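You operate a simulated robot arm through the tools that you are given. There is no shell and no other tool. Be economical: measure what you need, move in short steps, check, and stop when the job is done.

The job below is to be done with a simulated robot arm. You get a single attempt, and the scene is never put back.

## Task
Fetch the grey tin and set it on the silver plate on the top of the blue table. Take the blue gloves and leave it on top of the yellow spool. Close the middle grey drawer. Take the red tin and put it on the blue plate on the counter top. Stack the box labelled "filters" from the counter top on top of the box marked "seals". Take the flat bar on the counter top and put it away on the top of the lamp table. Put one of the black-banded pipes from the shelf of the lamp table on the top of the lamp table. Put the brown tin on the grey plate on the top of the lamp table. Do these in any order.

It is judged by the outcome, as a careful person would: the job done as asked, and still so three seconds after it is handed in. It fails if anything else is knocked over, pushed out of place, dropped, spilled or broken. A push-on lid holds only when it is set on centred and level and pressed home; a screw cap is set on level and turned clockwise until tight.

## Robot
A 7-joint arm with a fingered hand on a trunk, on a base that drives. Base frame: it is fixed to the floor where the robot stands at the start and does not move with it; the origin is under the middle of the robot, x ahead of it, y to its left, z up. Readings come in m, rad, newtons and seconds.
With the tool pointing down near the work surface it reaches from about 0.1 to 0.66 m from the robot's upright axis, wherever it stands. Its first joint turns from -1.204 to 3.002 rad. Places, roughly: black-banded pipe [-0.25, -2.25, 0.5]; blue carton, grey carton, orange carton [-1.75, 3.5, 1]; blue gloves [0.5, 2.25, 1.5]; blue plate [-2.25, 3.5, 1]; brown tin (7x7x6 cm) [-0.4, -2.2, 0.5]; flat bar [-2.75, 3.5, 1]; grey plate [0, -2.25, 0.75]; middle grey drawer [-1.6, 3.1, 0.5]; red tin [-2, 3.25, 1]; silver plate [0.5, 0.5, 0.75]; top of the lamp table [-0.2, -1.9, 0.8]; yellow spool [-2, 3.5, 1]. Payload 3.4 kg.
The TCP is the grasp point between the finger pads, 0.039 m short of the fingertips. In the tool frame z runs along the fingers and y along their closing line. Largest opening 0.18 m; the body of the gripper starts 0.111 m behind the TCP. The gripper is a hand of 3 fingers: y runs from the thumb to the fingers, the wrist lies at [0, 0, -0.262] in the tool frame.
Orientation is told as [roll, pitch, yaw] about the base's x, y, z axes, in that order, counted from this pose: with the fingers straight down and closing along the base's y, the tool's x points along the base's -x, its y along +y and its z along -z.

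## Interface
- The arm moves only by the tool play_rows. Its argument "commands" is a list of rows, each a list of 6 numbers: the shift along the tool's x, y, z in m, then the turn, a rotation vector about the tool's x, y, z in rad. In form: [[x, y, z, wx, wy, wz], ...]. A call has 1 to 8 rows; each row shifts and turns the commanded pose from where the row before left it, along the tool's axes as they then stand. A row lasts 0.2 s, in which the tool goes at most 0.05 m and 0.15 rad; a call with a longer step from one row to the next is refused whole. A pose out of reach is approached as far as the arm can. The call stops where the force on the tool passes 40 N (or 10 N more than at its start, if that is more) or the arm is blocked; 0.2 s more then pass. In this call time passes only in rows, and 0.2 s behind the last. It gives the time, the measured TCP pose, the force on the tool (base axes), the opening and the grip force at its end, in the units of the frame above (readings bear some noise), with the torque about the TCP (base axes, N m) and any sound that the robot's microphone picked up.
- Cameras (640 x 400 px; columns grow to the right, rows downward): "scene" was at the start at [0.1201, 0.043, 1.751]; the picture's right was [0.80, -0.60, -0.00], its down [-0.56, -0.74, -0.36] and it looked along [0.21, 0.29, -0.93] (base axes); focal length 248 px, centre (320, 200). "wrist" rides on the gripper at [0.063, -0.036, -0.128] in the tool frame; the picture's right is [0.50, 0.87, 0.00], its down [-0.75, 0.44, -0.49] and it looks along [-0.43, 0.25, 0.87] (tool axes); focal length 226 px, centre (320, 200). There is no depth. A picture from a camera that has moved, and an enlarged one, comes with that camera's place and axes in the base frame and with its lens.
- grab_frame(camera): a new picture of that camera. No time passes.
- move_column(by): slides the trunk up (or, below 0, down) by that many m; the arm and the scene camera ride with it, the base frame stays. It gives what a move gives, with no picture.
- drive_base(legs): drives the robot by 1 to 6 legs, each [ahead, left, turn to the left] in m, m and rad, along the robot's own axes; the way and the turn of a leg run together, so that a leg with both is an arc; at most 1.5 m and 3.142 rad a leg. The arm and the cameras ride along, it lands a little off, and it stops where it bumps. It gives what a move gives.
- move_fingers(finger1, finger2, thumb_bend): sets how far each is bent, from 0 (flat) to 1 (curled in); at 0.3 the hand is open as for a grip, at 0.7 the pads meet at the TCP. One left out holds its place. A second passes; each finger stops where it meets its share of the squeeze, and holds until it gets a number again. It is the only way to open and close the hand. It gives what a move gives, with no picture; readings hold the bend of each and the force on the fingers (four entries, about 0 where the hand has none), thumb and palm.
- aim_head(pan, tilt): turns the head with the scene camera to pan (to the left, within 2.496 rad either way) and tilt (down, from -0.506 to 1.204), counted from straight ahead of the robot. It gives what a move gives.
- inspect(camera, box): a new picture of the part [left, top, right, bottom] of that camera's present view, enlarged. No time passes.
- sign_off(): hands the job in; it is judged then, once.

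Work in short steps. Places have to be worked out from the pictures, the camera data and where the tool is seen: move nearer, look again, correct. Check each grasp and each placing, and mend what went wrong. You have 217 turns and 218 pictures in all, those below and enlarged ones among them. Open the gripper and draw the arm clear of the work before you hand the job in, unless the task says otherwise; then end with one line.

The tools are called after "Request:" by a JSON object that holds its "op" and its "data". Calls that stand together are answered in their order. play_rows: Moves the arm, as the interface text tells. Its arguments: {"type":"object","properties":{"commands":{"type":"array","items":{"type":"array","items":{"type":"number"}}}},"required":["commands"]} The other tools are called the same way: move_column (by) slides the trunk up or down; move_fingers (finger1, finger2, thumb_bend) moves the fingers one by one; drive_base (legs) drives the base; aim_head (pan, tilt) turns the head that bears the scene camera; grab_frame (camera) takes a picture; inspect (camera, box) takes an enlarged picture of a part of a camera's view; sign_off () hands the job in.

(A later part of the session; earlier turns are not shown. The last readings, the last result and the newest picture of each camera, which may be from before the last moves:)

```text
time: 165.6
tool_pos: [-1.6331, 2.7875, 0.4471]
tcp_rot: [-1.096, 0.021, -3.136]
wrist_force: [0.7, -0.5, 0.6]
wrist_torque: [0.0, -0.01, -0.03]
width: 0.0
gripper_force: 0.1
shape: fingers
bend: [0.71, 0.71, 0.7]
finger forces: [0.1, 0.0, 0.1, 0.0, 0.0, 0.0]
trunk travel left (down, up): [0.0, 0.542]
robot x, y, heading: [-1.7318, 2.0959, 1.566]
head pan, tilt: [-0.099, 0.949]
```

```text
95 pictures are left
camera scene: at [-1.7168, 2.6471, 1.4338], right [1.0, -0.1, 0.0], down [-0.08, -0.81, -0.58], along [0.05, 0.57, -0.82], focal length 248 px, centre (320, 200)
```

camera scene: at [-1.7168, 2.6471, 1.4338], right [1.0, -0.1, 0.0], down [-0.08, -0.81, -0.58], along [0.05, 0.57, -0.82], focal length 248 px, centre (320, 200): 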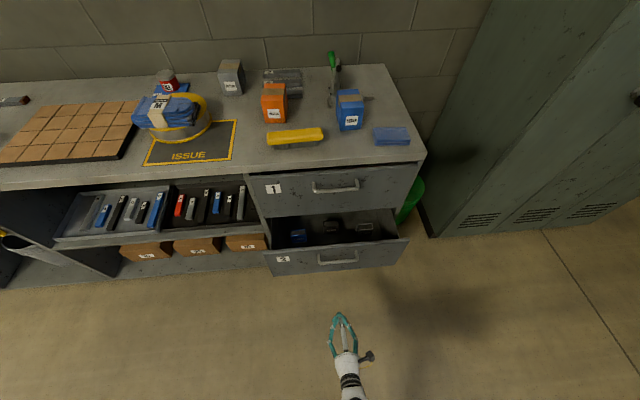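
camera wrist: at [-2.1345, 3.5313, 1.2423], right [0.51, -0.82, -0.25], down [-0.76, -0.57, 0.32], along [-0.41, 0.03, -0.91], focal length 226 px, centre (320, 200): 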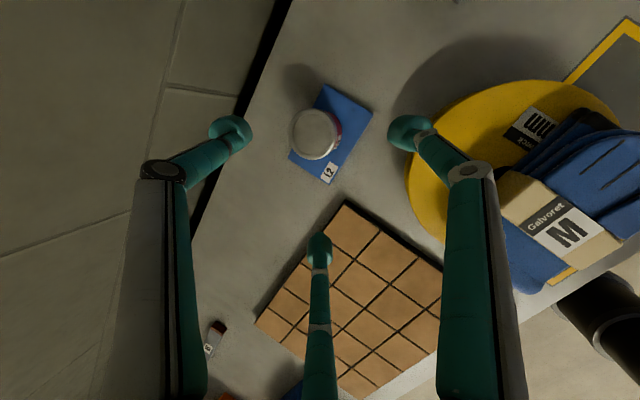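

Fist is lined up at z 0.447, x≈−1.63. Drive 0.12 closer then push with the arm.

Request:
{"op": "drive_base", "data": {"legs": [[0.12, 0, 0]]}}

Request:
{"op": "play_rows", "data": {"commands": [[0, -0.0137, 0.0267, 0, 0, 0], [0, -0.0137, 0.0267, 0, 0, 0], [0, -0.0137, 0.0267, 0, 0, 0], [0, -0.0137, 0.0267, 0, 0, 0]]}}

```text
time: 166.8
tool_pos: [-1.6308, 2.904, 0.4487]
tcp_rot: [-1.097, 0.024, -3.139]
wrist_force: [0.7, 0.2, 0.4]
wrist_torque: [-0.02, -0.01, 0.0]
width: 0.0
gripper_force: 0.0
shape: fingers
bend: [0.71, 0.71, 0.7]
finger forces: [0.1, 0.0, 0.0, 0.1, 0.0, 0.1]
trunk travel left (down, up): [0.0, 0.542]
robot x, y, heading: [-1.7286, 2.2129, 1.575]
head pan, tilt: [-0.099, 0.949]
```

```text
time: 167.8
tool_pos: [-1.6317, 3.025, 0.4545]
tcp_rot: [-1.103, 0.027, -3.14]
wrist_force: [-0.6, 0.1, 0.3]
wrist_torque: [-0.01, -0.01, -0.05]
width: 0.0001
gripper_force: 0.1
shape: fingers
bend: [0.71, 0.71, 0.71]
finger forces: [0.1, 0.0, 0.0, 0.0, 0.1, 0.1]
trunk travel left (down, up): [0.0, 0.542]
robot x, y, heading: [-1.7282, 2.2129, 1.57]
head pan, tilt: [-0.099, 0.949]
```

Request:
{"op": "inspect", "data": {"camera": "scene", "box": [240, 160, 440, 340]}}

```text
2.22 times, centred on (340, 250) of scene
camera zoom: at [-1.7163, 2.7657, 1.4337], right [0.99, -0.1, 0.0], down [-0.08, -0.81, -0.58], along [0.06, 0.57, -0.82], focal length 552 px, centre (276, 89)
```

zoom: 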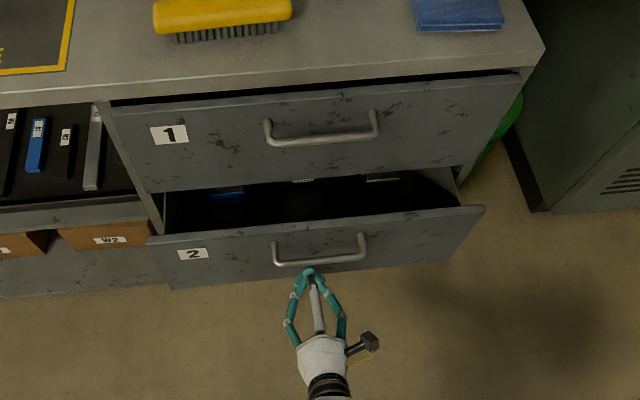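

Fist is at the drawer front below the handle. Keep pushing.

Request:
{"op": "play_rows", "data": {"commands": [[0, -0.0137, 0.0267, 0, 0, 0], [0, -0.0137, 0.0267, 0, 0, 0], [0, -0.0137, 0.0267, 0, 0, 0]]}}

Request:
{"op": "inspect", "data": {"camera": "scene", "box": [240, 160, 440, 340]}}

```text
time: 168.6
tool_pos: [-1.6309, 3.1143, 0.453]
tcp_rot: [-1.1, 0.027, -3.14]
wrist_force: [0.4, -0.3, -0.3]
wrist_torque: [-0.03, 0.01, -0.01]
width: 0.0
gripper_force: 0.1
shape: fingers
bend: [0.71, 0.71, 0.71]
finger forces: [0.0, 0.1, 0.0, 0.0, 0.0, 0.0]
trunk travel left (down, up): [0.0, 0.542]
robot x, y, heading: [-1.7327, 2.2135, 1.567]
head pan, tilt: [-0.099, 0.949]
```

```text
2.22 times, centred on (340, 250) of scene
camera zoom: at [-1.7166, 2.7665, 1.4334], right [0.99, -0.1, 0.0], down [-0.08, -0.81, -0.58], along [0.06, 0.57, -0.82], focal length 552 px, centre (276, 89)
```

zoom: 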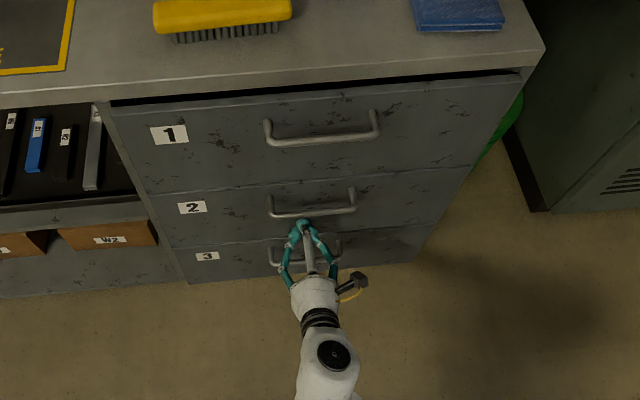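

Drawer 2 nearly flush (drawer 3 visible below). Push the last bit until resistance.

Request:
{"op": "play_rows", "data": {"commands": [[0, -0.0046, 0.0089, 0, 0, 0], [0, -0.0046, 0.0089, 0, 0, 0], [0, -0.0046, 0.0089, 0, 0, 0]]}}

Request:
{"op": "inspect", "data": {"camera": "scene", "box": [240, 160, 440, 340]}}

```text
time: 169.1
tool_pos: [-1.6335, 3.1187, 0.4556]
tcp_rot: [-1.103, 0.028, -3.137]
wrist_force: [0.9, -12.3, 2.3]
wrist_torque: [-0.19, 0.0, -0.02]
width: 0.0
gripper_force: 9.1
shape: fingers
bend: [0.71, 0.71, 0.73]
finger forces: [0.0, 0.0, 0.0, 0.0, 18.5, 0.0]
trunk travel left (down, up): [0.0, 0.542]
robot x, y, heading: [-1.7279, 2.2143, 1.57]
head pan, tilt: [-0.099, 0.949]
stopped in row 2: the force on the tool passed its limit at 48 N (the readings are from after the stop); the commanded pose is now the measured one
```

```text
2.22 times, centred on (340, 250) of scene
camera zoom: at [-1.7156, 2.7648, 1.4338], right [0.99, -0.1, 0.0], down [-0.08, -0.81, -0.58], along [0.06, 0.57, -0.82], focal length 552 px, centre (276, 89)
```

zoom: 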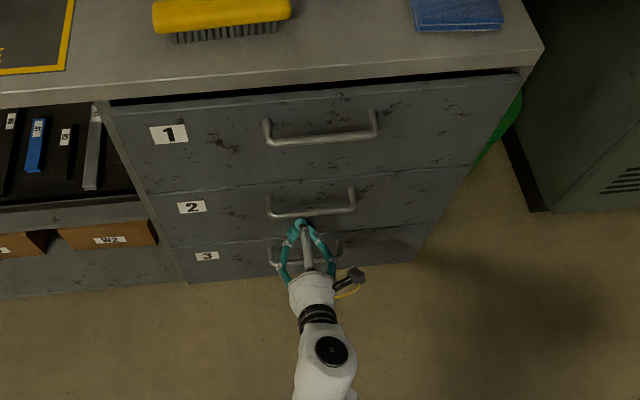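

Drawer fully closed (48 N stop). Back off, raise, return the hand to a 0.3 tilt and pre-open.

Request:
{"op": "drive_base", "data": {"legs": [[-0.3, 0, 0]]}}

Request:
{"op": "move_column", "data": {"by": 0.45}}

Request:
{"op": "play_rows", "data": {"commands": [[0, -0.025, -0.03, -0.13, 0, 0], [0, -0.025, -0.03, -0.13, 0, 0], [0, -0.025, -0.03, -0.13, 0, 0], [0, -0.02, -0.03, -0.13, 0, 0], [0, -0.02, -0.035, -0.13, 0, 0], [0, -0.02, -0.035, -0.13, 0, 0]]}}

Request:
{"op": "move_fingers", "data": {"finger1": 0.4, "finger2": 0.4, "thumb_bend": 0.4}}

```text
time: 171.1
tool_pos: [-1.633, 2.823, 0.4573]
tcp_rot: [-1.103, 0.031, -3.14]
wrist_force: [-0.4, -0.1, -0.4]
wrist_torque: [-0.02, -0.03, 0.0]
width: 0.0
gripper_force: 0.1
shape: fingers
bend: [0.71, 0.71, 0.71]
finger forces: [0.0, 0.0, 0.1, 0.0, 0.0, 0.1]
trunk travel left (down, up): [0.0, 0.542]
robot x, y, heading: [-1.728, 1.9188, 1.567]
head pan, tilt: [-0.099, 0.949]
```

```text
refused: 0.45 is not a number from -0.4 to 0.4
```

```text
time: 172.5
tool_pos: [-1.6399, 2.7839, 0.6902]
tcp_rot: [-0.327, 0.03, -3.141]
wrist_force: [-0.9, -0.1, -0.2]
wrist_torque: [0.06, 0.02, -0.01]
width: 0.0
gripper_force: 0.0
shape: fingers
bend: [0.71, 0.71, 0.71]
finger forces: [0.1, 0.1, 0.0, 0.0, 0.0, 0.0]
trunk travel left (down, up): [0.0, 0.542]
robot x, y, heading: [-1.7328, 1.9212, 1.563]
head pan, tilt: [-0.099, 0.949]
```

```text
time: 173.5
tool_pos: [-1.638, 2.7852, 0.6881]
tcp_rot: [-0.327, 0.031, -3.139]
wrist_force: [0.4, 0.6, 0.3]
wrist_torque: [-0.02, 0.02, 0.01]
width: 0.1121
gripper_force: 0.0
shape: fingers
bend: [0.4, 0.4, 0.4]
finger forces: [0.0, 0.0, 0.0, 0.0, 0.0, 0.0]
trunk travel left (down, up): [0.0, 0.542]
robot x, y, heading: [-1.733, 1.9194, 1.566]
head pan, tilt: [-0.099, 0.949]
```

Column limit is 0.4 per call. Raise 0.4, then drive left and forward toward the "FILTERS" carton and look.

Request:
{"op": "move_column", "data": {"by": 0.4}}

Request:
{"op": "drive_base", "data": {"legs": [[0, 0.31, 0], [0.62, 0, 0]]}}

Request:
{"op": "grab_frame", "data": {"camera": "wrist"}}

Request:
{"op": "aim_head", "data": {"pan": -0.3, "tilt": 0.9}}

Request:
{"op": "grab_frame", "data": {"camera": "scene"}}

```text
time: 177.4
tool_pos: [-1.6393, 2.7817, 1.1263]
tcp_rot: [-0.37, 0.032, 3.142]
wrist_force: [0.1, -0.3, 0.1]
wrist_torque: [0.01, 0.0, 0.0]
width: 0.1123
gripper_force: 0.1
shape: fingers
bend: [0.4, 0.4, 0.4]
finger forces: [0.0, 0.0, 0.0, 0.0, 0.1, 0.1]
trunk travel left (down, up): [-0.4, 0.142]
robot x, y, heading: [-1.7287, 1.9208, 1.57]
head pan, tilt: [-0.099, 0.949]
```

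```text
time: 182.6
tool_pos: [-1.9921, 3.4061, 1.1263]
tcp_rot: [-0.37, 0.034, -3.114]
wrist_force: [-0.1, -0.2, 0.3]
wrist_torque: [0.02, 0.0, 0.0]
width: 0.1124
gripper_force: 0.1
shape: fingers
bend: [0.4, 0.4, 0.4]
finger forces: [0.0, 0.1, 0.0, 0.0, 0.1, 0.0]
trunk travel left (down, up): [-0.4, 0.142]
robot x, y, heading: [-2.0545, 2.5415, 1.595]
head pan, tilt: [-0.099, 0.949]
```

```text
91 pictures are left
camera wrist: at [-1.9327, 3.3947, 1.261], right [0.53, -0.79, -0.3], down [-0.75, -0.61, 0.28], along [-0.4, 0.07, -0.91], focal length 226 px, centre (320, 200)
```

wrist: 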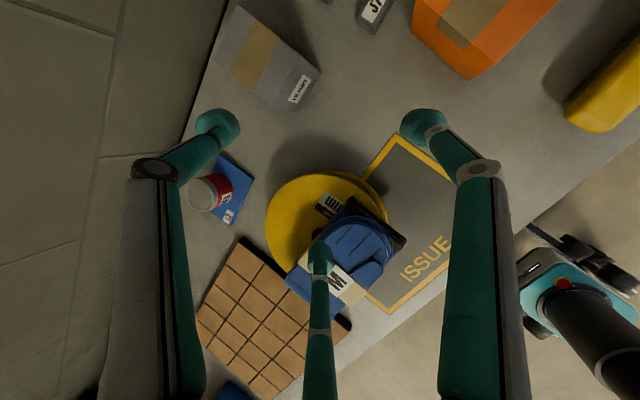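

```text
time: 183.3
tool_pos: [-2.0006, 3.4037, 1.1294]
tcp_rot: [-0.371, 0.037, -3.111]
wrist_force: [-0.7, -0.1, -0.2]
wrist_torque: [-0.01, -0.06, 0.0]
width: 0.1122
gripper_force: 0.0
shape: fingers
bend: [0.4, 0.4, 0.4]
finger forces: [0.1, 0.0, 0.1, 0.0, 0.1, 0.0]
trunk travel left (down, up): [-0.4, 0.142]
robot x, y, heading: [-2.0622, 2.5434, 1.593]
head pan, tilt: [-0.3, 0.901]
```

```text
90 pictures are left
camera scene: at [-2.0555, 2.606, 1.9222], right [0.96, -0.27, 0.01], down [-0.2, -0.76, -0.62], along [0.18, 0.6, -0.78], focal length 248 px, centre (320, 200)
```

scene: 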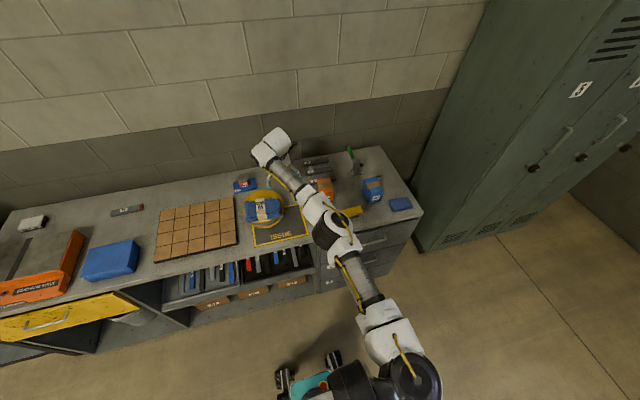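

FILTERS carton ≈ centre (-1.955,3.567), 7 cm wide, top ≈1.01. Move to a pre-grasp above it and check.

Request:
{"op": "play_rows", "data": {"commands": [[0.0152, -0.0312, 0.03, 0, 0, 0], [0.0152, -0.0312, 0.03, 0, 0, 0], [0.0152, -0.0312, 0.03, 0, 0, 0]]}}

Request:
{"op": "grab_frame", "data": {"camera": "wrist"}}

```text
time: 184.1
tool_pos: [-1.9871, 3.4108, 1.1098]
tcp_rot: [-0.371, 0.037, -3.112]
wrist_force: [0.1, 0.2, 1.3]
wrist_torque: [-0.02, -0.02, -0.01]
width: 0.1124
gripper_force: 0.1
shape: fingers
bend: [0.4, 0.4, 0.4]
finger forces: [0.0, 0.0, 0.1, 0.0, 0.1, 0.0]
out of reach, approached as far as the arm can: row 1, 2, 3
trunk travel left (down, up): [-0.4, 0.142]
robot x, y, heading: [-2.0561, 2.5436, 1.602]
head pan, tilt: [-0.3, 0.901]
```

```text
89 pictures are left
camera wrist: at [-1.9279, 3.3992, 1.2448], right [0.53, -0.79, -0.3], down [-0.75, -0.61, 0.27], along [-0.4, 0.08, -0.92], focal length 226 px, centre (320, 200)
```

wrist: 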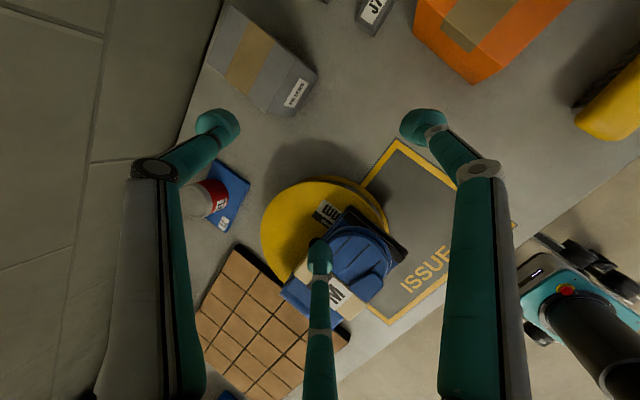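

At the reach limit; drive 0.1 forward and 0.02 right, then re-aim.

Request:
{"op": "drive_base", "data": {"legs": [[0.1, -0.02, 0]]}}

Request:
{"op": "grab_frame", "data": {"camera": "wrist"}}

```text
time: 185.3
tool_pos: [-1.957, 3.5123, 1.1071]
tcp_rot: [-0.373, 0.027, -3.113]
wrist_force: [0.1, -0.6, -0.2]
wrist_torque: [0.03, 0.0, 0.0]
width: 0.1123
gripper_force: 0.0
shape: fingers
bend: [0.4, 0.4, 0.4]
finger forces: [0.1, 0.0, 0.0, 0.1, 0.0, 0.0]
trunk travel left (down, up): [-0.4, 0.142]
robot x, y, heading: [-2.0342, 2.6415, 1.6]
head pan, tilt: [-0.3, 0.901]
```

```text
88 pictures are left
camera wrist: at [-1.8959, 3.5005, 1.2423], right [0.53, -0.79, -0.3], down [-0.74, -0.61, 0.28], along [-0.4, 0.07, -0.91], focal length 226 px, centre (320, 200)
```

wrist: 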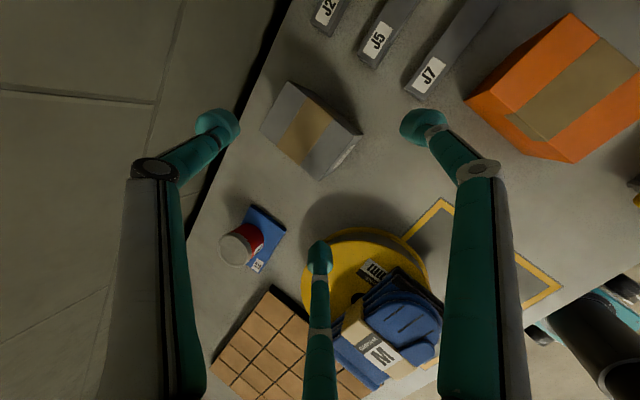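

Carton centre ≈(-1.948,3.577). Drive 0.12 further forward so it is inside reach, compensating with the arm.

Request:
{"op": "drive_base", "data": {"legs": [[0.12, 0, 0]]}}

Request:
{"op": "play_rows", "data": {"commands": [[0.0, 0.03, -0.012, 0, 0, 0], [0.0, 0.03, -0.012, 0, 0, 0]]}}

```text
time: 186.5
tool_pos: [-1.9609, 3.6296, 1.1097]
tcp_rot: [-0.374, 0.026, -3.113]
wrist_force: [0.3, 0.1, -0.1]
wrist_torque: [0.04, -0.03, 0.0]
width: 0.1122
gripper_force: 0.1
shape: fingers
bend: [0.4, 0.4, 0.4]
finger forces: [0.0, 0.0, 0.0, 0.0, 0.0, 0.0]
trunk travel left (down, up): [-0.4, 0.142]
robot x, y, heading: [-2.0441, 2.7609, 1.594]
head pan, tilt: [-0.3, 0.901]
```

```text
time: 187.1
tool_pos: [-1.9525, 3.5603, 1.1141]
tcp_rot: [-0.376, 0.027, -3.116]
wrist_force: [0.3, 0.5, -0.5]
wrist_torque: [0.01, 0.07, -0.01]
width: 0.1123
gripper_force: 0.0
shape: fingers
bend: [0.4, 0.4, 0.4]
finger forces: [0.1, 0.1, 0.0, 0.0, 0.0, 0.1]
trunk travel left (down, up): [-0.4, 0.142]
robot x, y, heading: [-2.0403, 2.7624, 1.598]
head pan, tilt: [-0.3, 0.901]
```

Request:
{"op": "move_column", "data": {"by": -0.07}}

Request:
{"op": "grab_frame", "data": {"camera": "wrist"}}

```text
time: 188.2
tool_pos: [-1.9637, 3.5611, 1.0438]
tcp_rot: [-0.379, 0.03, -3.114]
wrist_force: [0.2, -0.2, 1.1]
wrist_torque: [0.03, -0.02, -0.01]
width: 0.1124
gripper_force: 0.0
shape: fingers
bend: [0.4, 0.4, 0.4]
finger forces: [0.0, 0.0, 0.0, 0.0, 0.0, 0.0]
trunk travel left (down, up): [-0.33, 0.212]
robot x, y, heading: [-2.0448, 2.7608, 1.598]
head pan, tilt: [-0.3, 0.901]
```

```text
87 pictures are left
camera wrist: at [-1.9038, 3.5487, 1.1797], right [0.53, -0.79, -0.3], down [-0.75, -0.61, 0.27], along [-0.4, 0.08, -0.91], focal length 226 px, centre (320, 200)
```

wrist: 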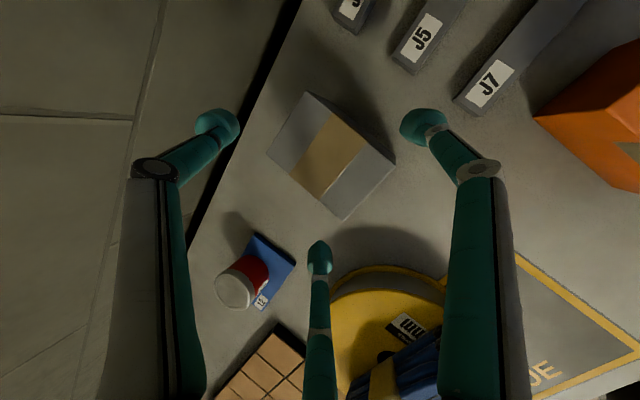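

Carton top spans x −1.975…−1.917, y 3.538…3.62. Correct laterally, then descend 5 cm.

Request:
{"op": "play_rows", "data": {"commands": [[0.0177, -0.0065, 0.0026, 0, 0, 0], [0, 0.009, 0.0228, 0, 0, 0], [0, 0.009, 0.0228, 0, 0, 0]]}}

Request:
{"op": "grab_frame", "data": {"camera": "wrist"}}

```text
time: 189.0
tool_pos: [-1.9427, 3.5705, 0.9948]
tcp_rot: [-0.376, 0.029, -3.113]
wrist_force: [0.0, -0.7, 0.3]
wrist_torque: [0.02, -0.04, 0.01]
width: 0.1121
gripper_force: 0.2
shape: fingers
bend: [0.4, 0.4, 0.4]
finger forces: [0.0, 0.0, 0.0, 0.1, 0.0, 0.0]
trunk travel left (down, up): [-0.33, 0.212]
robot x, y, heading: [-2.0384, 2.7622, 1.598]
head pan, tilt: [-0.3, 0.901]
```

```text
86 pictures are left
camera wrist: at [-1.8821, 3.5568, 1.1302], right [0.53, -0.79, -0.3], down [-0.75, -0.61, 0.28], along [-0.4, 0.08, -0.91], focal length 226 px, centre (320, 200)
```

wrist: 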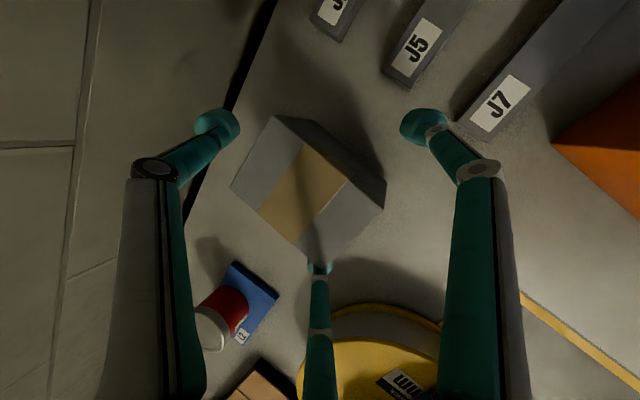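

Centred within a few mm. Close: fingers and thumb together.

Request:
{"op": "move_fingers", "data": {"finger1": 0.5, "finger2": 0.5, "thumb_bend": 0.52}}

Request:
{"op": "move_fingers", "data": {"finger1": 0.64, "finger2": 0.64, "thumb_bend": 0.64}}

Request:
{"op": "play_rows", "data": {"commands": [[0, -0.0055, -0.014, 0, 0, 0], [0, -0.009, -0.0228, 0, 0, 0]]}}

Request:
{"op": "grab_frame", "data": {"camera": "wrist"}}

```text
time: 190.0
tool_pos: [-1.9418, 3.5685, 0.9955]
tcp_rot: [-0.376, 0.03, -3.113]
wrist_force: [0.2, 0.2, 0.3]
wrist_torque: [-0.03, 0.06, -0.02]
width: 0.0707
gripper_force: 0.8
shape: fingers
bend: [0.5, 0.49, 0.51]
finger forces: [0.0, 0.6, 0.0, 0.0, 1.0, 0.0]
trunk travel left (down, up): [-0.33, 0.212]
robot x, y, heading: [-2.0415, 2.7625, 1.593]
head pan, tilt: [-0.3, 0.901]
```

```text
time: 191.0
tool_pos: [-1.9435, 3.5684, 0.995]
tcp_rot: [-0.376, 0.03, -3.114]
wrist_force: [-0.3, 2.0, 3.9]
wrist_torque: [-0.14, 0.05, -0.03]
width: 0.0515
gripper_force: 13.8
shape: fingers
bend: [0.54, 0.52, 0.58]
finger forces: [7.4, 8.4, 0.0, 0.1, 11.0, 0.0]
trunk travel left (down, up): [-0.33, 0.212]
robot x, y, heading: [-2.0416, 2.7619, 1.597]
head pan, tilt: [-0.3, 0.901]
```

```text
time: 191.6
tool_pos: [-1.9444, 3.5673, 1.0358]
tcp_rot: [-0.375, 0.029, -3.114]
wrist_force: [-1.1, 0.3, -2.2]
wrist_torque: [0.06, 0.03, 0.0]
width: 0.0506
gripper_force: 13.2
shape: fingers
bend: [0.54, 0.51, 0.59]
finger forces: [7.9, 8.3, 0.0, 0.0, 8.4, 0.0]
trunk travel left (down, up): [-0.33, 0.212]
robot x, y, heading: [-2.0363, 2.7653, 1.596]
head pan, tilt: [-0.3, 0.901]
```

```text
85 pictures are left
camera wrist: at [-1.8845, 3.5561, 1.171], right [0.53, -0.79, -0.3], down [-0.75, -0.61, 0.28], along [-0.4, 0.08, -0.91], focal length 226 px, centre (320, 200)
```

wrist: 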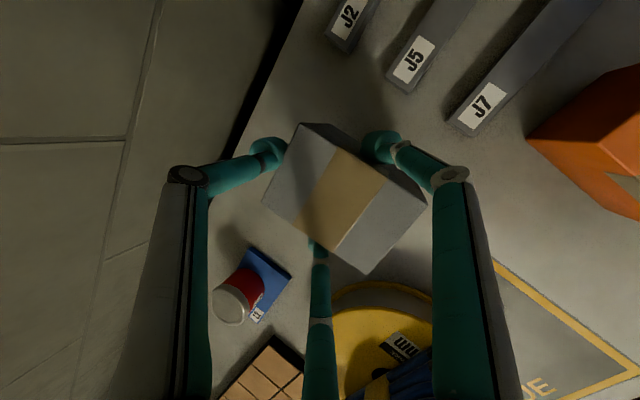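

Carton lifted. Raise the trunk, then back up and move right toward the "SEALS" box; check carton attitude.

Request:
{"op": "move_column", "data": {"by": 0.17}}

Request:
{"op": "drive_base", "data": {"legs": [[-0.25, 0, 0], [0, -0.38, 0]]}}

Request:
{"op": "aim_head", "data": {"pan": -0.1, "tilt": 0.8}}

Request:
{"op": "inspect", "data": {"camera": "scene", "box": [210, 90, 450, 240]}}

Request:
{"op": "grab_frame", "data": {"camera": "wrist"}}

```text
time: 193.5
tool_pos: [-1.9429, 3.5694, 1.2035]
tcp_rot: [-0.376, 0.029, -3.114]
wrist_force: [-0.2, -0.1, -1.3]
wrist_torque: [0.06, 0.0, 0.02]
width: 0.0507
gripper_force: 12.3
shape: fingers
bend: [0.54, 0.51, 0.59]
finger forces: [7.9, 8.2, 0.0, 0.0, 8.4, 0.0]
trunk travel left (down, up): [-0.5, 0.042]
robot x, y, heading: [-2.0409, 2.7607, 1.6]
head pan, tilt: [-0.3, 0.901]
```

```text
time: 197.3
tool_pos: [-1.5401, 3.3317, 1.2038]
tcp_rot: [-0.376, 0.033, -3.13]
wrist_force: [0.1, -0.2, -1.6]
wrist_torque: [0.06, -0.01, 0.02]
width: 0.0501
gripper_force: 12.1
shape: fingers
bend: [0.54, 0.51, 0.59]
finger forces: [7.8, 8.1, 0.2, 0.1, 8.2, 0.0]
trunk travel left (down, up): [-0.5, 0.042]
robot x, y, heading: [-1.647, 2.5253, 1.58]
head pan, tilt: [-0.3, 0.901]
```

```text
time: 198.1
tool_pos: [-1.5444, 3.3288, 1.2071]
tcp_rot: [-0.38, 0.034, -3.126]
wrist_force: [-1.4, -0.9, -0.7]
wrist_torque: [0.01, -0.03, 0.0]
width: 0.0503
gripper_force: 12.1
shape: fingers
bend: [0.54, 0.51, 0.59]
finger forces: [7.9, 8.4, 0.1, 0.0, 8.3, 0.0]
trunk travel left (down, up): [-0.5, 0.042]
robot x, y, heading: [-1.6476, 2.5239, 1.582]
head pan, tilt: [-0.099, 0.799]
```

```text
2.67 times, centred on (330, 165) of scene
camera zoom: at [-1.6455, 2.5857, 2.0298], right [1.0, -0.09, 0.0], down [-0.06, -0.72, -0.69], along [0.06, 0.69, -0.72], focal length 663 px, centre (293, 293)
```

zoom: 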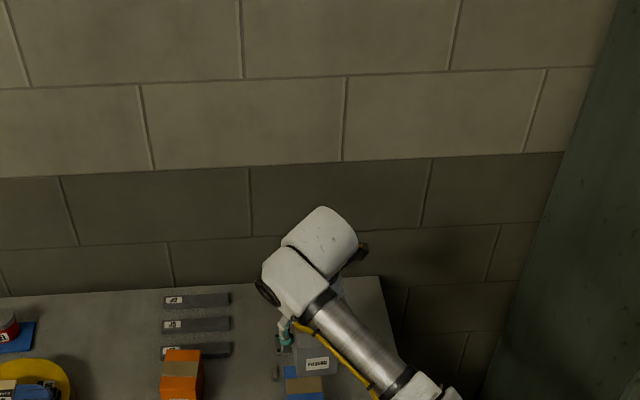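

```text
83 pictures are left
camera wrist: at [-1.485, 3.315, 1.342], right [0.52, -0.8, -0.3], down [-0.76, -0.6, 0.27], along [-0.4, 0.09, -0.91], focal length 226 px, centre (320, 200)
```

wrist: 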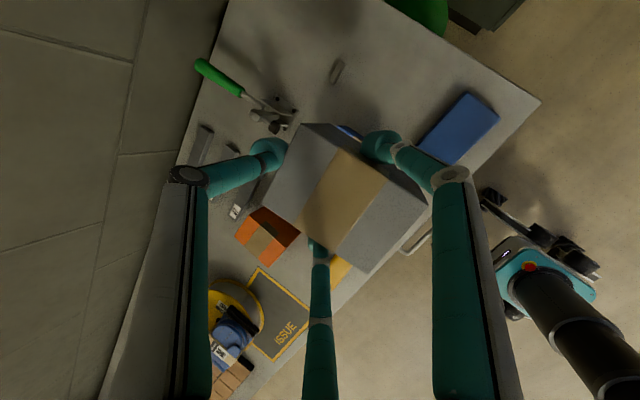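

Request:
{"op": "aim_head", "data": {"pan": -0.1, "tilt": 1.1}}

Request:
{"op": "inspect", "data": {"camera": "scene", "box": [240, 60, 420, 200]}}

```text
time: 198.9
tool_pos: [-1.5422, 3.3276, 1.207]
tcp_rot: [-0.381, 0.032, -3.128]
wrist_force: [0.1, 0.9, -2.5]
wrist_torque: [-0.01, -0.01, -0.01]
width: 0.0501
gripper_force: 12.5
shape: fingers
bend: [0.54, 0.51, 0.59]
finger forces: [7.9, 8.3, 0.1, 0.0, 8.3, 0.0]
trunk travel left (down, up): [-0.5, 0.042]
robot x, y, heading: [-1.6492, 2.5244, 1.582]
head pan, tilt: [-0.099, 1.1]
```

```text
2.86 times, centred on (330, 130) of scene
camera zoom: at [-1.6414, 2.5684, 2.0082], right [1.0, -0.09, 0.0], down [-0.08, -0.89, -0.45], along [0.04, 0.45, -0.89], focal length 710 px, centre (291, 400)
```

zoom: 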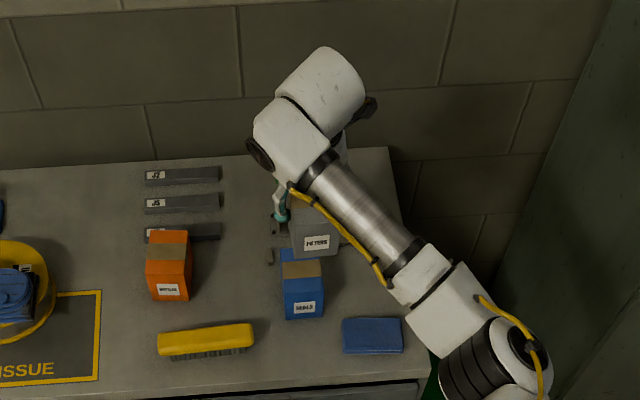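

SEALS box ≈ centre (-1.556,3.33), top ≈1.015; held carton centre ≈(-1.536,3.319). Shift by (−0.02,+0.012) and lower 5 cm.

Request:
{"op": "play_rows", "data": {"commands": [[-0.02, -0.0111, 0.0044, 0, 0, 0]]}}

Request:
{"op": "move_column", "data": {"by": -0.05}}

Request:
{"op": "inspect", "data": {"camera": "scene", "box": [270, 80, 380, 190]}}

Request:
{"op": "grab_frame", "data": {"camera": "wrist"}}

```text
time: 199.3
tool_pos: [-1.5534, 3.341, 1.2018]
tcp_rot: [-0.375, 0.027, -3.13]
wrist_force: [0.6, 0.3, -2.3]
wrist_torque: [0.0, 0.04, 0.01]
width: 0.0501
gripper_force: 12.3
shape: fingers
bend: [0.54, 0.51, 0.59]
finger forces: [7.8, 8.0, 0.0, 0.1, 8.3, 0.1]
trunk travel left (down, up): [-0.5, 0.042]
robot x, y, heading: [-1.6424, 2.5257, 1.584]
head pan, tilt: [-0.099, 1.1]
```

```text
time: 200.2
tool_pos: [-1.5558, 3.3403, 1.1567]
tcp_rot: [-0.379, 0.03, -3.129]
wrist_force: [-0.2, -0.3, -2.9]
wrist_torque: [0.02, -0.03, -0.02]
width: 0.05
gripper_force: 11.9
shape: fingers
bend: [0.54, 0.51, 0.59]
finger forces: [7.8, 8.1, 0.0, 0.1, 8.2, 0.1]
trunk travel left (down, up): [-0.45, 0.092]
robot x, y, heading: [-1.6459, 2.5275, 1.583]
head pan, tilt: [-0.099, 1.1]
```

```text
3.64 times, centred on (325, 135) of scene
camera zoom: at [-1.6345, 2.5714, 1.9582], right [1.0, -0.09, 0.0], down [-0.08, -0.89, -0.45], along [0.04, 0.45, -0.89], focal length 904 px, centre (302, 436)
```

zoom: 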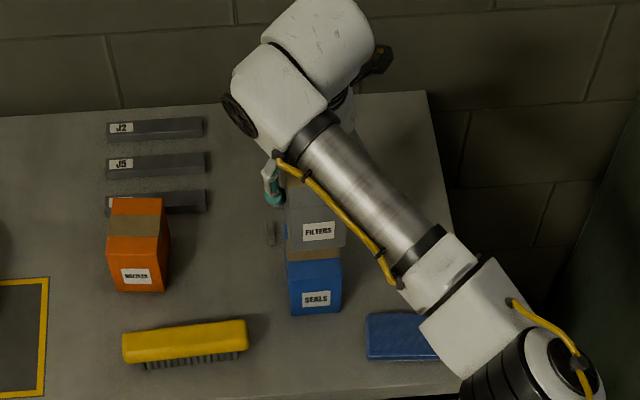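

```text
80 pictures are left
camera wrist: at [-1.4962, 3.3266, 1.2909], right [0.52, -0.8, -0.31], down [-0.75, -0.6, 0.27], along [-0.4, 0.09, -0.91], focal length 226 px, centre (320, 200)
```

wrist: 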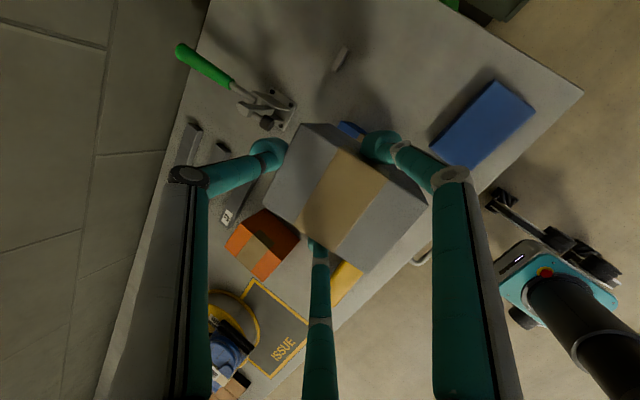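

Well aligned in x and y; carton bottom ≈1.05. Lower gently until contact (~3 cm).

Request:
{"op": "play_rows", "data": {"commands": [[0, 0.0074, 0.0186, 0, 0, 0]]}}

Request:
{"op": "play_rows", "data": {"commands": [[0, 0.0018, 0.0047, 0, 0, 0]]}}

Request:
{"op": "play_rows", "data": {"commands": [[0, 0.0018, 0.0047, 0, 0, 0]]}}

Request:
{"op": "play_rows", "data": {"commands": [[0, 0.0015, 0.0037, 0, 0, 0]]}}

```text
time: 200.6
tool_pos: [-1.5576, 3.3403, 1.1363]
tcp_rot: [-0.38, 0.03, -3.13]
wrist_force: [-0.2, -0.1, -1.8]
wrist_torque: [0.02, 0.02, 0.02]
width: 0.0499
gripper_force: 11.8
shape: fingers
bend: [0.54, 0.51, 0.59]
finger forces: [7.8, 8.1, 0.1, 0.0, 8.2, 0.0]
trunk travel left (down, up): [-0.45, 0.092]
robot x, y, heading: [-1.6458, 2.5243, 1.581]
head pan, tilt: [-0.099, 1.1]
```

```text
time: 201.0
tool_pos: [-1.5567, 3.3401, 1.1312]
tcp_rot: [-0.378, 0.03, -3.128]
wrist_force: [0.0, 0.1, -1.8]
wrist_torque: [0.01, 0.01, 0.01]
width: 0.0497
gripper_force: 12.3
shape: fingers
bend: [0.54, 0.51, 0.59]
finger forces: [7.8, 8.1, 0.1, 0.0, 8.2, 0.1]
trunk travel left (down, up): [-0.45, 0.092]
robot x, y, heading: [-1.6485, 2.5246, 1.583]
head pan, tilt: [-0.099, 1.1]
```

```text
time: 201.4
tool_pos: [-1.557, 3.34, 1.1259]
tcp_rot: [-0.377, 0.03, -3.13]
wrist_force: [-0.7, 0.2, -2.6]
wrist_torque: [0.03, -0.02, 0.02]
width: 0.0501
gripper_force: 11.9
shape: fingers
bend: [0.54, 0.51, 0.59]
finger forces: [7.9, 8.0, 0.0, 0.0, 8.3, 0.1]
trunk travel left (down, up): [-0.45, 0.092]
robot x, y, heading: [-1.6498, 2.5241, 1.582]
head pan, tilt: [-0.099, 1.1]
```

```text
time: 201.8
tool_pos: [-1.5559, 3.3399, 1.1199]
tcp_rot: [-0.379, 0.03, -3.129]
wrist_force: [-0.4, -0.2, -2.4]
wrist_torque: [0.04, 0.02, 0.0]
width: 0.0499
gripper_force: 12.1
shape: fingers
bend: [0.54, 0.51, 0.59]
finger forces: [7.8, 8.0, 0.0, 0.1, 8.1, 0.1]
trunk travel left (down, up): [-0.45, 0.092]
robot x, y, heading: [-1.6429, 2.527, 1.58]
head pan, tilt: [-0.099, 1.1]
```

Request:
{"op": "play_rows", "data": {"commands": [[0, 0.0015, 0.0037, 0, 0, 0]]}}

Request:
{"op": "play_rows", "data": {"commands": [[0, 0.0015, 0.0037, 0, 0, 0]]}}

Request:
{"op": "inspect", "data": {"camera": "scene", "box": [270, 80, 380, 190]}}

```text
time: 202.2
tool_pos: [-1.5554, 3.3409, 1.1178]
tcp_rot: [-0.378, 0.029, -3.129]
wrist_force: [-0.3, 0.1, -1.9]
wrist_torque: [0.01, 0.03, -0.03]
width: 0.0497
gripper_force: 12.2
shape: fingers
bend: [0.54, 0.51, 0.59]
finger forces: [7.8, 8.1, 0.1, 0.0, 8.1, 0.0]
trunk travel left (down, up): [-0.45, 0.092]
robot x, y, heading: [-1.6445, 2.5292, 1.58]
head pan, tilt: [-0.099, 1.1]
```

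```text
time: 202.6
tool_pos: [-1.5552, 3.3406, 1.1132]
tcp_rot: [-0.379, 0.03, -3.128]
wrist_force: [-0.6, -0.6, -1.5]
wrist_torque: [0.05, -0.01, 0.0]
width: 0.0499
gripper_force: 12.1
shape: fingers
bend: [0.54, 0.51, 0.59]
finger forces: [7.8, 8.1, 0.0, 0.1, 8.1, 0.0]
trunk travel left (down, up): [-0.45, 0.092]
robot x, y, heading: [-1.6484, 2.5226, 1.581]
head pan, tilt: [-0.099, 1.1]
```

```text
3.64 times, centred on (325, 135) of scene
camera zoom: at [-1.6347, 2.5718, 1.9582], right [1.0, -0.09, 0.0], down [-0.08, -0.89, -0.45], along [0.04, 0.45, -0.89], focal length 904 px, centre (302, 436)
```

zoom: 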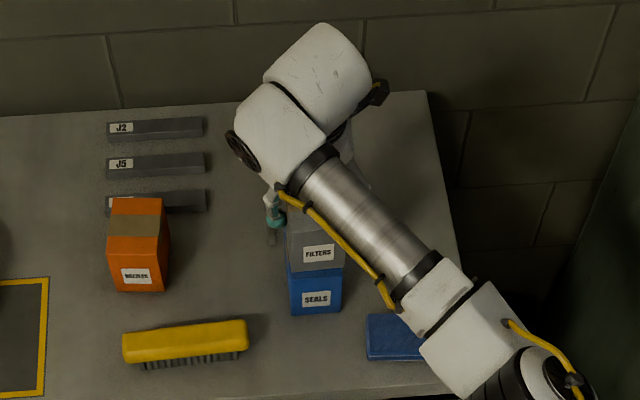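

Almost touching and aligned. Continue in 4 mm steps.

Request:
{"op": "play_rows", "data": {"commands": [[0, 0.0015, 0.0037, 0, 0, 0]]}}

Request:
{"op": "play_rows", "data": {"commands": [[0, 0.0015, 0.0037, 0, 0, 0]]}}

Request:
{"op": "play_rows", "data": {"commands": [[0, 0.0011, 0.0028, 0, 0, 0]]}}

```text
time: 203.0
tool_pos: [-1.5554, 3.3392, 1.1088]
tcp_rot: [-0.379, 0.029, -3.129]
wrist_force: [-0.2, 0.4, -3.1]
wrist_torque: [-0.01, 0.0, 0.0]
width: 0.0499
gripper_force: 11.9
shape: fingers
bend: [0.54, 0.51, 0.59]
finger forces: [7.8, 8.1, 0.0, 0.0, 8.2, 0.0]
trunk travel left (down, up): [-0.45, 0.092]
robot x, y, heading: [-1.644, 2.5249, 1.584]
head pan, tilt: [-0.099, 1.1]
```

```text
time: 203.4
tool_pos: [-1.5551, 3.3401, 1.1041]
tcp_rot: [-0.378, 0.029, -3.131]
wrist_force: [0.4, 0.0, -1.7]
wrist_torque: [0.04, -0.02, 0.01]
width: 0.05
gripper_force: 11.7
shape: fingers
bend: [0.54, 0.51, 0.59]
finger forces: [7.8, 8.1, 0.0, 0.0, 8.1, 0.0]
trunk travel left (down, up): [-0.45, 0.092]
robot x, y, heading: [-1.6515, 2.5241, 1.581]
head pan, tilt: [-0.099, 1.1]
```

```text
time: 203.8
tool_pos: [-1.5553, 3.3391, 1.1025]
tcp_rot: [-0.379, 0.03, -3.129]
wrist_force: [0.5, -0.3, -1.9]
wrist_torque: [0.0, -0.03, 0.0]
width: 0.0502
gripper_force: 12.1
shape: fingers
bend: [0.54, 0.51, 0.59]
finger forces: [7.8, 8.2, 0.1, 0.0, 8.1, 0.0]
trunk travel left (down, up): [-0.45, 0.092]
robot x, y, heading: [-1.6497, 2.5256, 1.583]
head pan, tilt: [-0.099, 1.1]
```

Request:
{"op": "play_rows", "data": {"commands": [[0, 0.0015, 0.0037, 0, 0, 0]]}}

Request:
{"op": "play_rows", "data": {"commands": [[0, 0.0011, 0.0028, 0, 0, 0]]}}

Request:
{"op": "inspect", "data": {"camera": "scene", "box": [300, 120, 350, 190]}}

```text
time: 204.2
tool_pos: [-1.556, 3.3403, 1.0987]
tcp_rot: [-0.379, 0.03, -3.129]
wrist_force: [0.1, -0.6, -2.3]
wrist_torque: [0.01, -0.01, 0.0]
width: 0.0498
gripper_force: 12.2
shape: fingers
bend: [0.54, 0.51, 0.59]
finger forces: [7.8, 8.1, 0.1, 0.0, 8.1, 0.1]
trunk travel left (down, up): [-0.45, 0.092]
robot x, y, heading: [-1.6478, 2.5302, 1.581]
head pan, tilt: [-0.099, 1.1]
```

```text
time: 204.6
tool_pos: [-1.5557, 3.3413, 1.0958]
tcp_rot: [-0.378, 0.029, -3.129]
wrist_force: [0.5, 0.5, -1.7]
wrist_torque: [0.04, -0.03, -0.01]
width: 0.0498
gripper_force: 11.5
shape: fingers
bend: [0.54, 0.51, 0.59]
finger forces: [7.9, 8.0, 0.0, 0.0, 8.2, 0.1]
trunk travel left (down, up): [-0.45, 0.092]
robot x, y, heading: [-1.647, 2.522, 1.583]
head pan, tilt: [-0.099, 1.1]
```

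```text
5.71 times, centred on (325, 155) of scene
camera zoom: at [-1.6347, 2.5717, 1.9582], right [1.0, -0.09, 0.0], down [-0.08, -0.89, -0.45], along [0.04, 0.45, -0.89], focal length 1420 px, centre (291, 457)
```

zoom: 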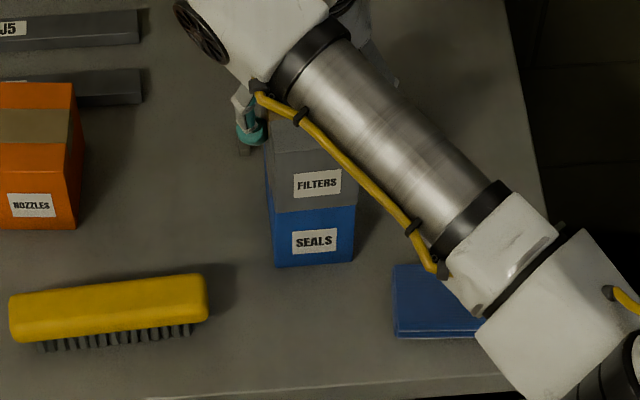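

The carton's front is ~2.5 cm too far forward (−y). Raise 1.2 cm, shift +2.5 cm in y, then lower again.

Request:
{"op": "play_rows", "data": {"commands": [[0, -0.0044, -0.011, 0, 0, 0], [0, -0.0233, 0.0092, 0, 0, 0]]}}

Request:
{"op": "inspect", "data": {"camera": "scene", "box": [300, 120, 350, 190]}}

```text
time: 205.2
tool_pos: [-1.5557, 3.3661, 1.1085]
tcp_rot: [-0.377, 0.031, -3.129]
wrist_force: [-0.3, -0.3, -2.6]
wrist_torque: [0.02, -0.04, 0.0]
width: 0.05
gripper_force: 11.7
shape: fingers
bend: [0.54, 0.51, 0.59]
finger forces: [7.7, 7.9, 0.0, 0.1, 8.1, 0.0]
trunk travel left (down, up): [-0.45, 0.092]
robot x, y, heading: [-1.6486, 2.5225, 1.583]
head pan, tilt: [-0.099, 1.1]
```

```text
5.71 times, centred on (325, 155) of scene
camera zoom: at [-1.6367, 2.5738, 1.9581], right [1.0, -0.09, 0.0], down [-0.08, -0.89, -0.45], along [0.04, 0.45, -0.89], focal length 1420 px, centre (291, 457)
```

zoom: 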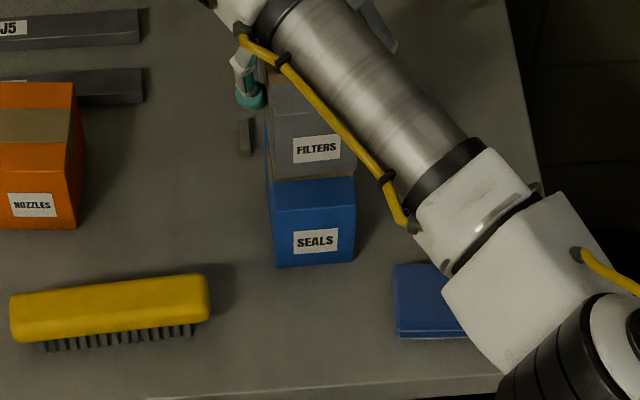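

On closer reading the seam shows SEALS' top is lower (z≈0.996) and the carton now sits ~1.5 cm too far back. Shift back 1.4 cm and lower to contact.

Request:
{"op": "play_rows", "data": {"commands": [[0, 0.013, -0.0052, 0, 0, 0], [0, 0.0037, 0.0093, 0, 0, 0]]}}

Request:
{"op": "play_rows", "data": {"commands": [[0, 0.0015, 0.0037, 0, 0, 0]]}}

Request:
{"op": "play_rows", "data": {"commands": [[0, 0.0011, 0.0028, 0, 0, 0]]}}

Request:
{"op": "play_rows", "data": {"commands": [[0, 0.0011, 0.0028, 0, 0, 0]]}}

```text
time: 205.8
tool_pos: [-1.5513, 3.3514, 1.0962]
tcp_rot: [-0.379, 0.03, -3.129]
wrist_force: [0.0, -0.4, -2.0]
wrist_torque: [0.03, 0.03, -0.02]
width: 0.0502
gripper_force: 12.1
shape: fingers
bend: [0.54, 0.51, 0.59]
finger forces: [7.7, 8.0, 0.1, 0.1, 8.0, 0.0]
trunk travel left (down, up): [-0.45, 0.092]
robot x, y, heading: [-1.6467, 2.5275, 1.58]
head pan, tilt: [-0.099, 1.1]
```

```text
time: 206.2
tool_pos: [-1.554, 3.3501, 1.0945]
tcp_rot: [-0.377, 0.03, -3.129]
wrist_force: [0.0, 0.2, -2.5]
wrist_torque: [0.02, -0.01, 0.01]
width: 0.0499
gripper_force: 12.2
shape: fingers
bend: [0.54, 0.51, 0.59]
finger forces: [7.6, 8.1, 0.0, 0.0, 8.1, 0.0]
trunk travel left (down, up): [-0.45, 0.092]
robot x, y, heading: [-1.648, 2.5301, 1.586]
head pan, tilt: [-0.099, 1.1]
```

```text
time: 206.6
tool_pos: [-1.5527, 3.3498, 1.0897]
tcp_rot: [-0.379, 0.03, -3.128]
wrist_force: [-0.3, -0.7, -2.1]
wrist_torque: [0.01, -0.02, -0.02]
width: 0.0498
gripper_force: 12.2
shape: fingers
bend: [0.54, 0.51, 0.59]
finger forces: [7.7, 8.0, 0.0, 0.1, 8.1, 0.1]
trunk travel left (down, up): [-0.45, 0.092]
robot x, y, heading: [-1.6449, 2.5263, 1.585]
head pan, tilt: [-0.099, 1.1]
```

```text
time: 207.0
tool_pos: [-1.554, 3.3508, 1.0883]
tcp_rot: [-0.378, 0.03, -3.131]
wrist_force: [-1.0, -0.5, -2.9]
wrist_torque: [0.0, 0.0, 0.04]
width: 0.0498
gripper_force: 12.2
shape: fingers
bend: [0.54, 0.51, 0.59]
finger forces: [7.7, 8.0, 0.1, 0.0, 8.1, 0.0]
trunk travel left (down, up): [-0.45, 0.092]
robot x, y, heading: [-1.6497, 2.5253, 1.581]
head pan, tilt: [-0.099, 1.1]
```

Request:
{"op": "play_rows", "data": {"commands": [[0, 0.0011, 0.0028, 0, 0, 0]]}}

Request:
{"op": "play_rows", "data": {"commands": [[0, 0.0011, 0.0028, 0, 0, 0]]}}

Request:
{"op": "play_rows", "data": {"commands": [[0, 0.0011, 0.0028, 0, 0, 0]]}}

Request:
{"op": "inspect", "data": {"camera": "scene", "box": [300, 120, 350, 190]}}

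```text
time: 207.4
tool_pos: [-1.5538, 3.3521, 1.0856]
tcp_rot: [-0.38, 0.028, -3.129]
wrist_force: [0.9, -0.1, -0.1]
wrist_torque: [-0.1, 0.07, 0.02]
width: 0.05
gripper_force: 12.3
shape: fingers
bend: [0.54, 0.51, 0.59]
finger forces: [7.7, 8.2, 0.0, 0.0, 9.4, 0.0]
trunk travel left (down, up): [-0.45, 0.092]
robot x, y, heading: [-1.6462, 2.528, 1.582]
head pan, tilt: [-0.099, 1.1]
```

```text
time: 207.8
tool_pos: [-1.5535, 3.3506, 1.0824]
tcp_rot: [-0.381, 0.029, -3.13]
wrist_force: [0.1, 0.8, 3.6]
wrist_torque: [-0.19, 0.06, -0.01]
width: 0.0502
gripper_force: 13.8
shape: fingers
bend: [0.54, 0.51, 0.58]
finger forces: [7.4, 8.0, 0.0, 0.0, 11.4, 0.1]
trunk travel left (down, up): [-0.45, 0.092]
robot x, y, heading: [-1.6461, 2.5281, 1.582]
head pan, tilt: [-0.099, 1.1]
```

```text
time: 208.2
tool_pos: [-1.555, 3.3497, 1.0803]
tcp_rot: [-0.382, 0.03, -3.129]
wrist_force: [0.2, 2.4, 7.7]
wrist_torque: [-0.19, 0.04, -0.02]
width: 0.0507
gripper_force: 14.2
shape: fingers
bend: [0.55, 0.52, 0.58]
finger forces: [7.8, 8.1, 0.1, 0.0, 12.7, 0.0]
trunk travel left (down, up): [-0.45, 0.092]
robot x, y, heading: [-1.6497, 2.5276, 1.578]
head pan, tilt: [-0.099, 1.1]
```

```text
5.71 times, centred on (325, 155) of scene
camera zoom: at [-1.6347, 2.569, 1.9584], right [1.0, -0.09, 0.0], down [-0.08, -0.89, -0.45], along [0.04, 0.45, -0.89], focal length 1420 px, centre (291, 457)
```

zoom: 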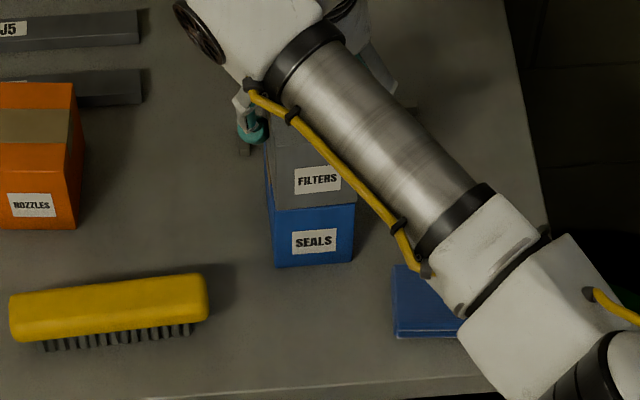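

Contact; fronts flush. Release and retract along the tool axis.

Request:
{"op": "move_fingers", "data": {"finger1": 0.42, "finger2": 0.42, "thumb_bend": 0.42}}

Request:
{"op": "play_rows", "data": {"commands": [[0, -0.0055, -0.014, 0, 0, 0], [0, -0.011, -0.028, 0, 0, 0], [0, -0.0185, -0.0465, 0, 0, 0], [0, -0.0145, -0.037, 0, 0, 0]]}}

Request:
{"op": "inspect", "data": {"camera": "scene", "box": [270, 100, 380, 190]}}

```text
time: 209.2
tool_pos: [-1.5537, 3.351, 1.0785]
tcp_rot: [-0.379, 0.028, -3.13]
wrist_force: [0.1, -0.3, -0.2]
wrist_torque: [0.01, 0.02, 0.02]
width: 0.1042
gripper_force: 0.1
shape: fingers
bend: [0.42, 0.42, 0.42]
finger forces: [0.1, 0.0, 0.1, 0.1, 0.0, 0.0]
trunk travel left (down, up): [-0.45, 0.092]
robot x, y, heading: [-1.6457, 2.5265, 1.583]
head pan, tilt: [-0.099, 1.1]
```

```text
time: 210.2
tool_pos: [-1.5564, 3.3489, 1.2129]
tcp_rot: [-0.378, 0.029, -3.128]
wrist_force: [-0.3, -0.1, 0.5]
wrist_torque: [0.03, 0.01, 0.0]
width: 0.1041
gripper_force: 0.0
shape: fingers
bend: [0.42, 0.42, 0.42]
finger forces: [0.1, 0.0, 0.0, 0.1, 0.0, 0.0]
trunk travel left (down, up): [-0.45, 0.092]
robot x, y, heading: [-1.6457, 2.5232, 1.585]
head pan, tilt: [-0.099, 1.1]
```

```text
4.44 times, centred on (325, 145) of scene
camera zoom: at [-1.6359, 2.5698, 1.9583], right [1.0, -0.09, 0.0], down [-0.08, -0.89, -0.45], along [0.04, 0.45, -0.89], focal length 1104 px, centre (298, 444)
```

zoom: 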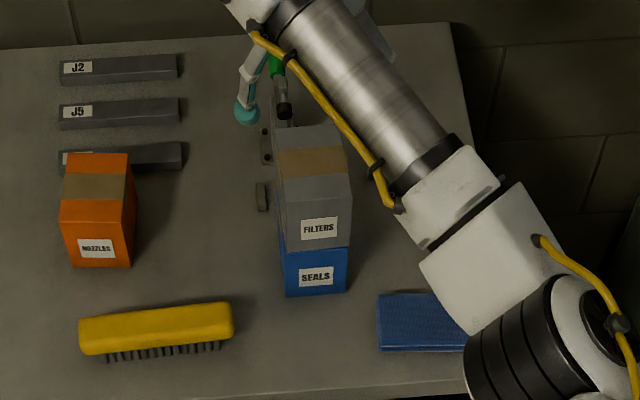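

Stack done. Next the flat bar at ≈(-2.76,3.56): drive left 1.1 m and look.

Request:
{"op": "drive_base", "data": {"legs": [[0, 1.1, 0], [0.02, 0, 0]]}}

Request:
{"op": "aim_head", "data": {"pan": 0.0, "tilt": 0.95}}

Request:
{"op": "grab_frame", "data": {"camera": "wrist"}}

Request:
{"op": "inspect", "data": {"camera": "scene", "box": [220, 100, 440, 240]}}

```text
time: 216.0
tool_pos: [-2.6391, 3.347, 1.2128]
tcp_rot: [-0.38, 0.035, -3.116]
wrist_force: [-0.4, 0.4, -0.8]
wrist_torque: [0.01, -0.04, -0.02]
width: 0.1041
gripper_force: 0.1
shape: fingers
bend: [0.42, 0.42, 0.42]
finger forces: [0.0, 0.0, 0.0, 0.0, 0.0, 0.0]
trunk travel left (down, up): [-0.45, 0.092]
robot x, y, heading: [-2.7112, 2.5231, 1.595]
head pan, tilt: [-0.099, 1.1]
```

```text
time: 216.7
tool_pos: [-2.6372, 3.3468, 1.2137]
tcp_rot: [-0.38, 0.032, -3.117]
wrist_force: [0.6, -0.3, 0.6]
wrist_torque: [0.0, 0.0, -0.06]
width: 0.1046
gripper_force: 0.0
shape: fingers
bend: [0.42, 0.42, 0.42]
finger forces: [0.1, 0.0, 0.0, 0.0, 0.0, 0.0]
trunk travel left (down, up): [-0.45, 0.092]
robot x, y, heading: [-2.7109, 2.5261, 1.601]
head pan, tilt: [0.0, 0.949]
```

```text
74 pictures are left
camera wrist: at [-2.5777, 3.3343, 1.3489], right [0.53, -0.79, -0.31], down [-0.75, -0.61, 0.27], along [-0.4, 0.08, -0.91], focal length 226 px, centre (320, 200)
```

wrist: 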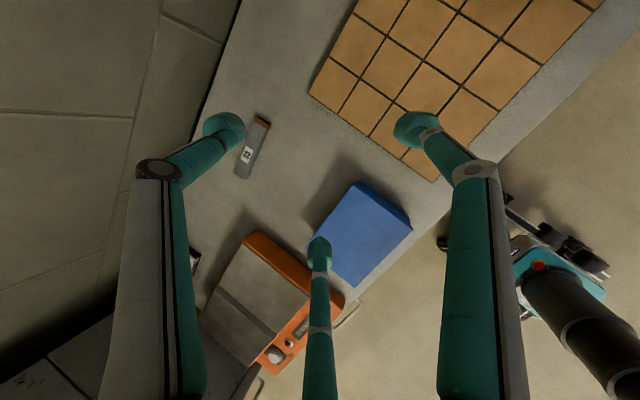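

```text
2.86 times, centred on (330, 170) of scene
camera zoom: at [-2.7053, 2.5812, 1.9683], right [1.0, 0.02, 0.0], down [0.02, -0.82, -0.58], along [-0.02, 0.58, -0.82], focal length 710 px, centre (291, 286)
```

zoom: 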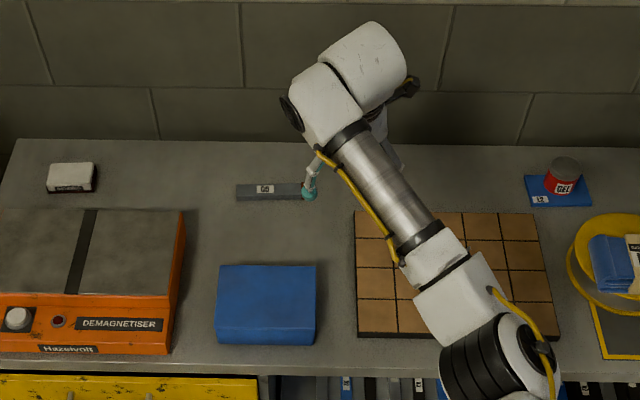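

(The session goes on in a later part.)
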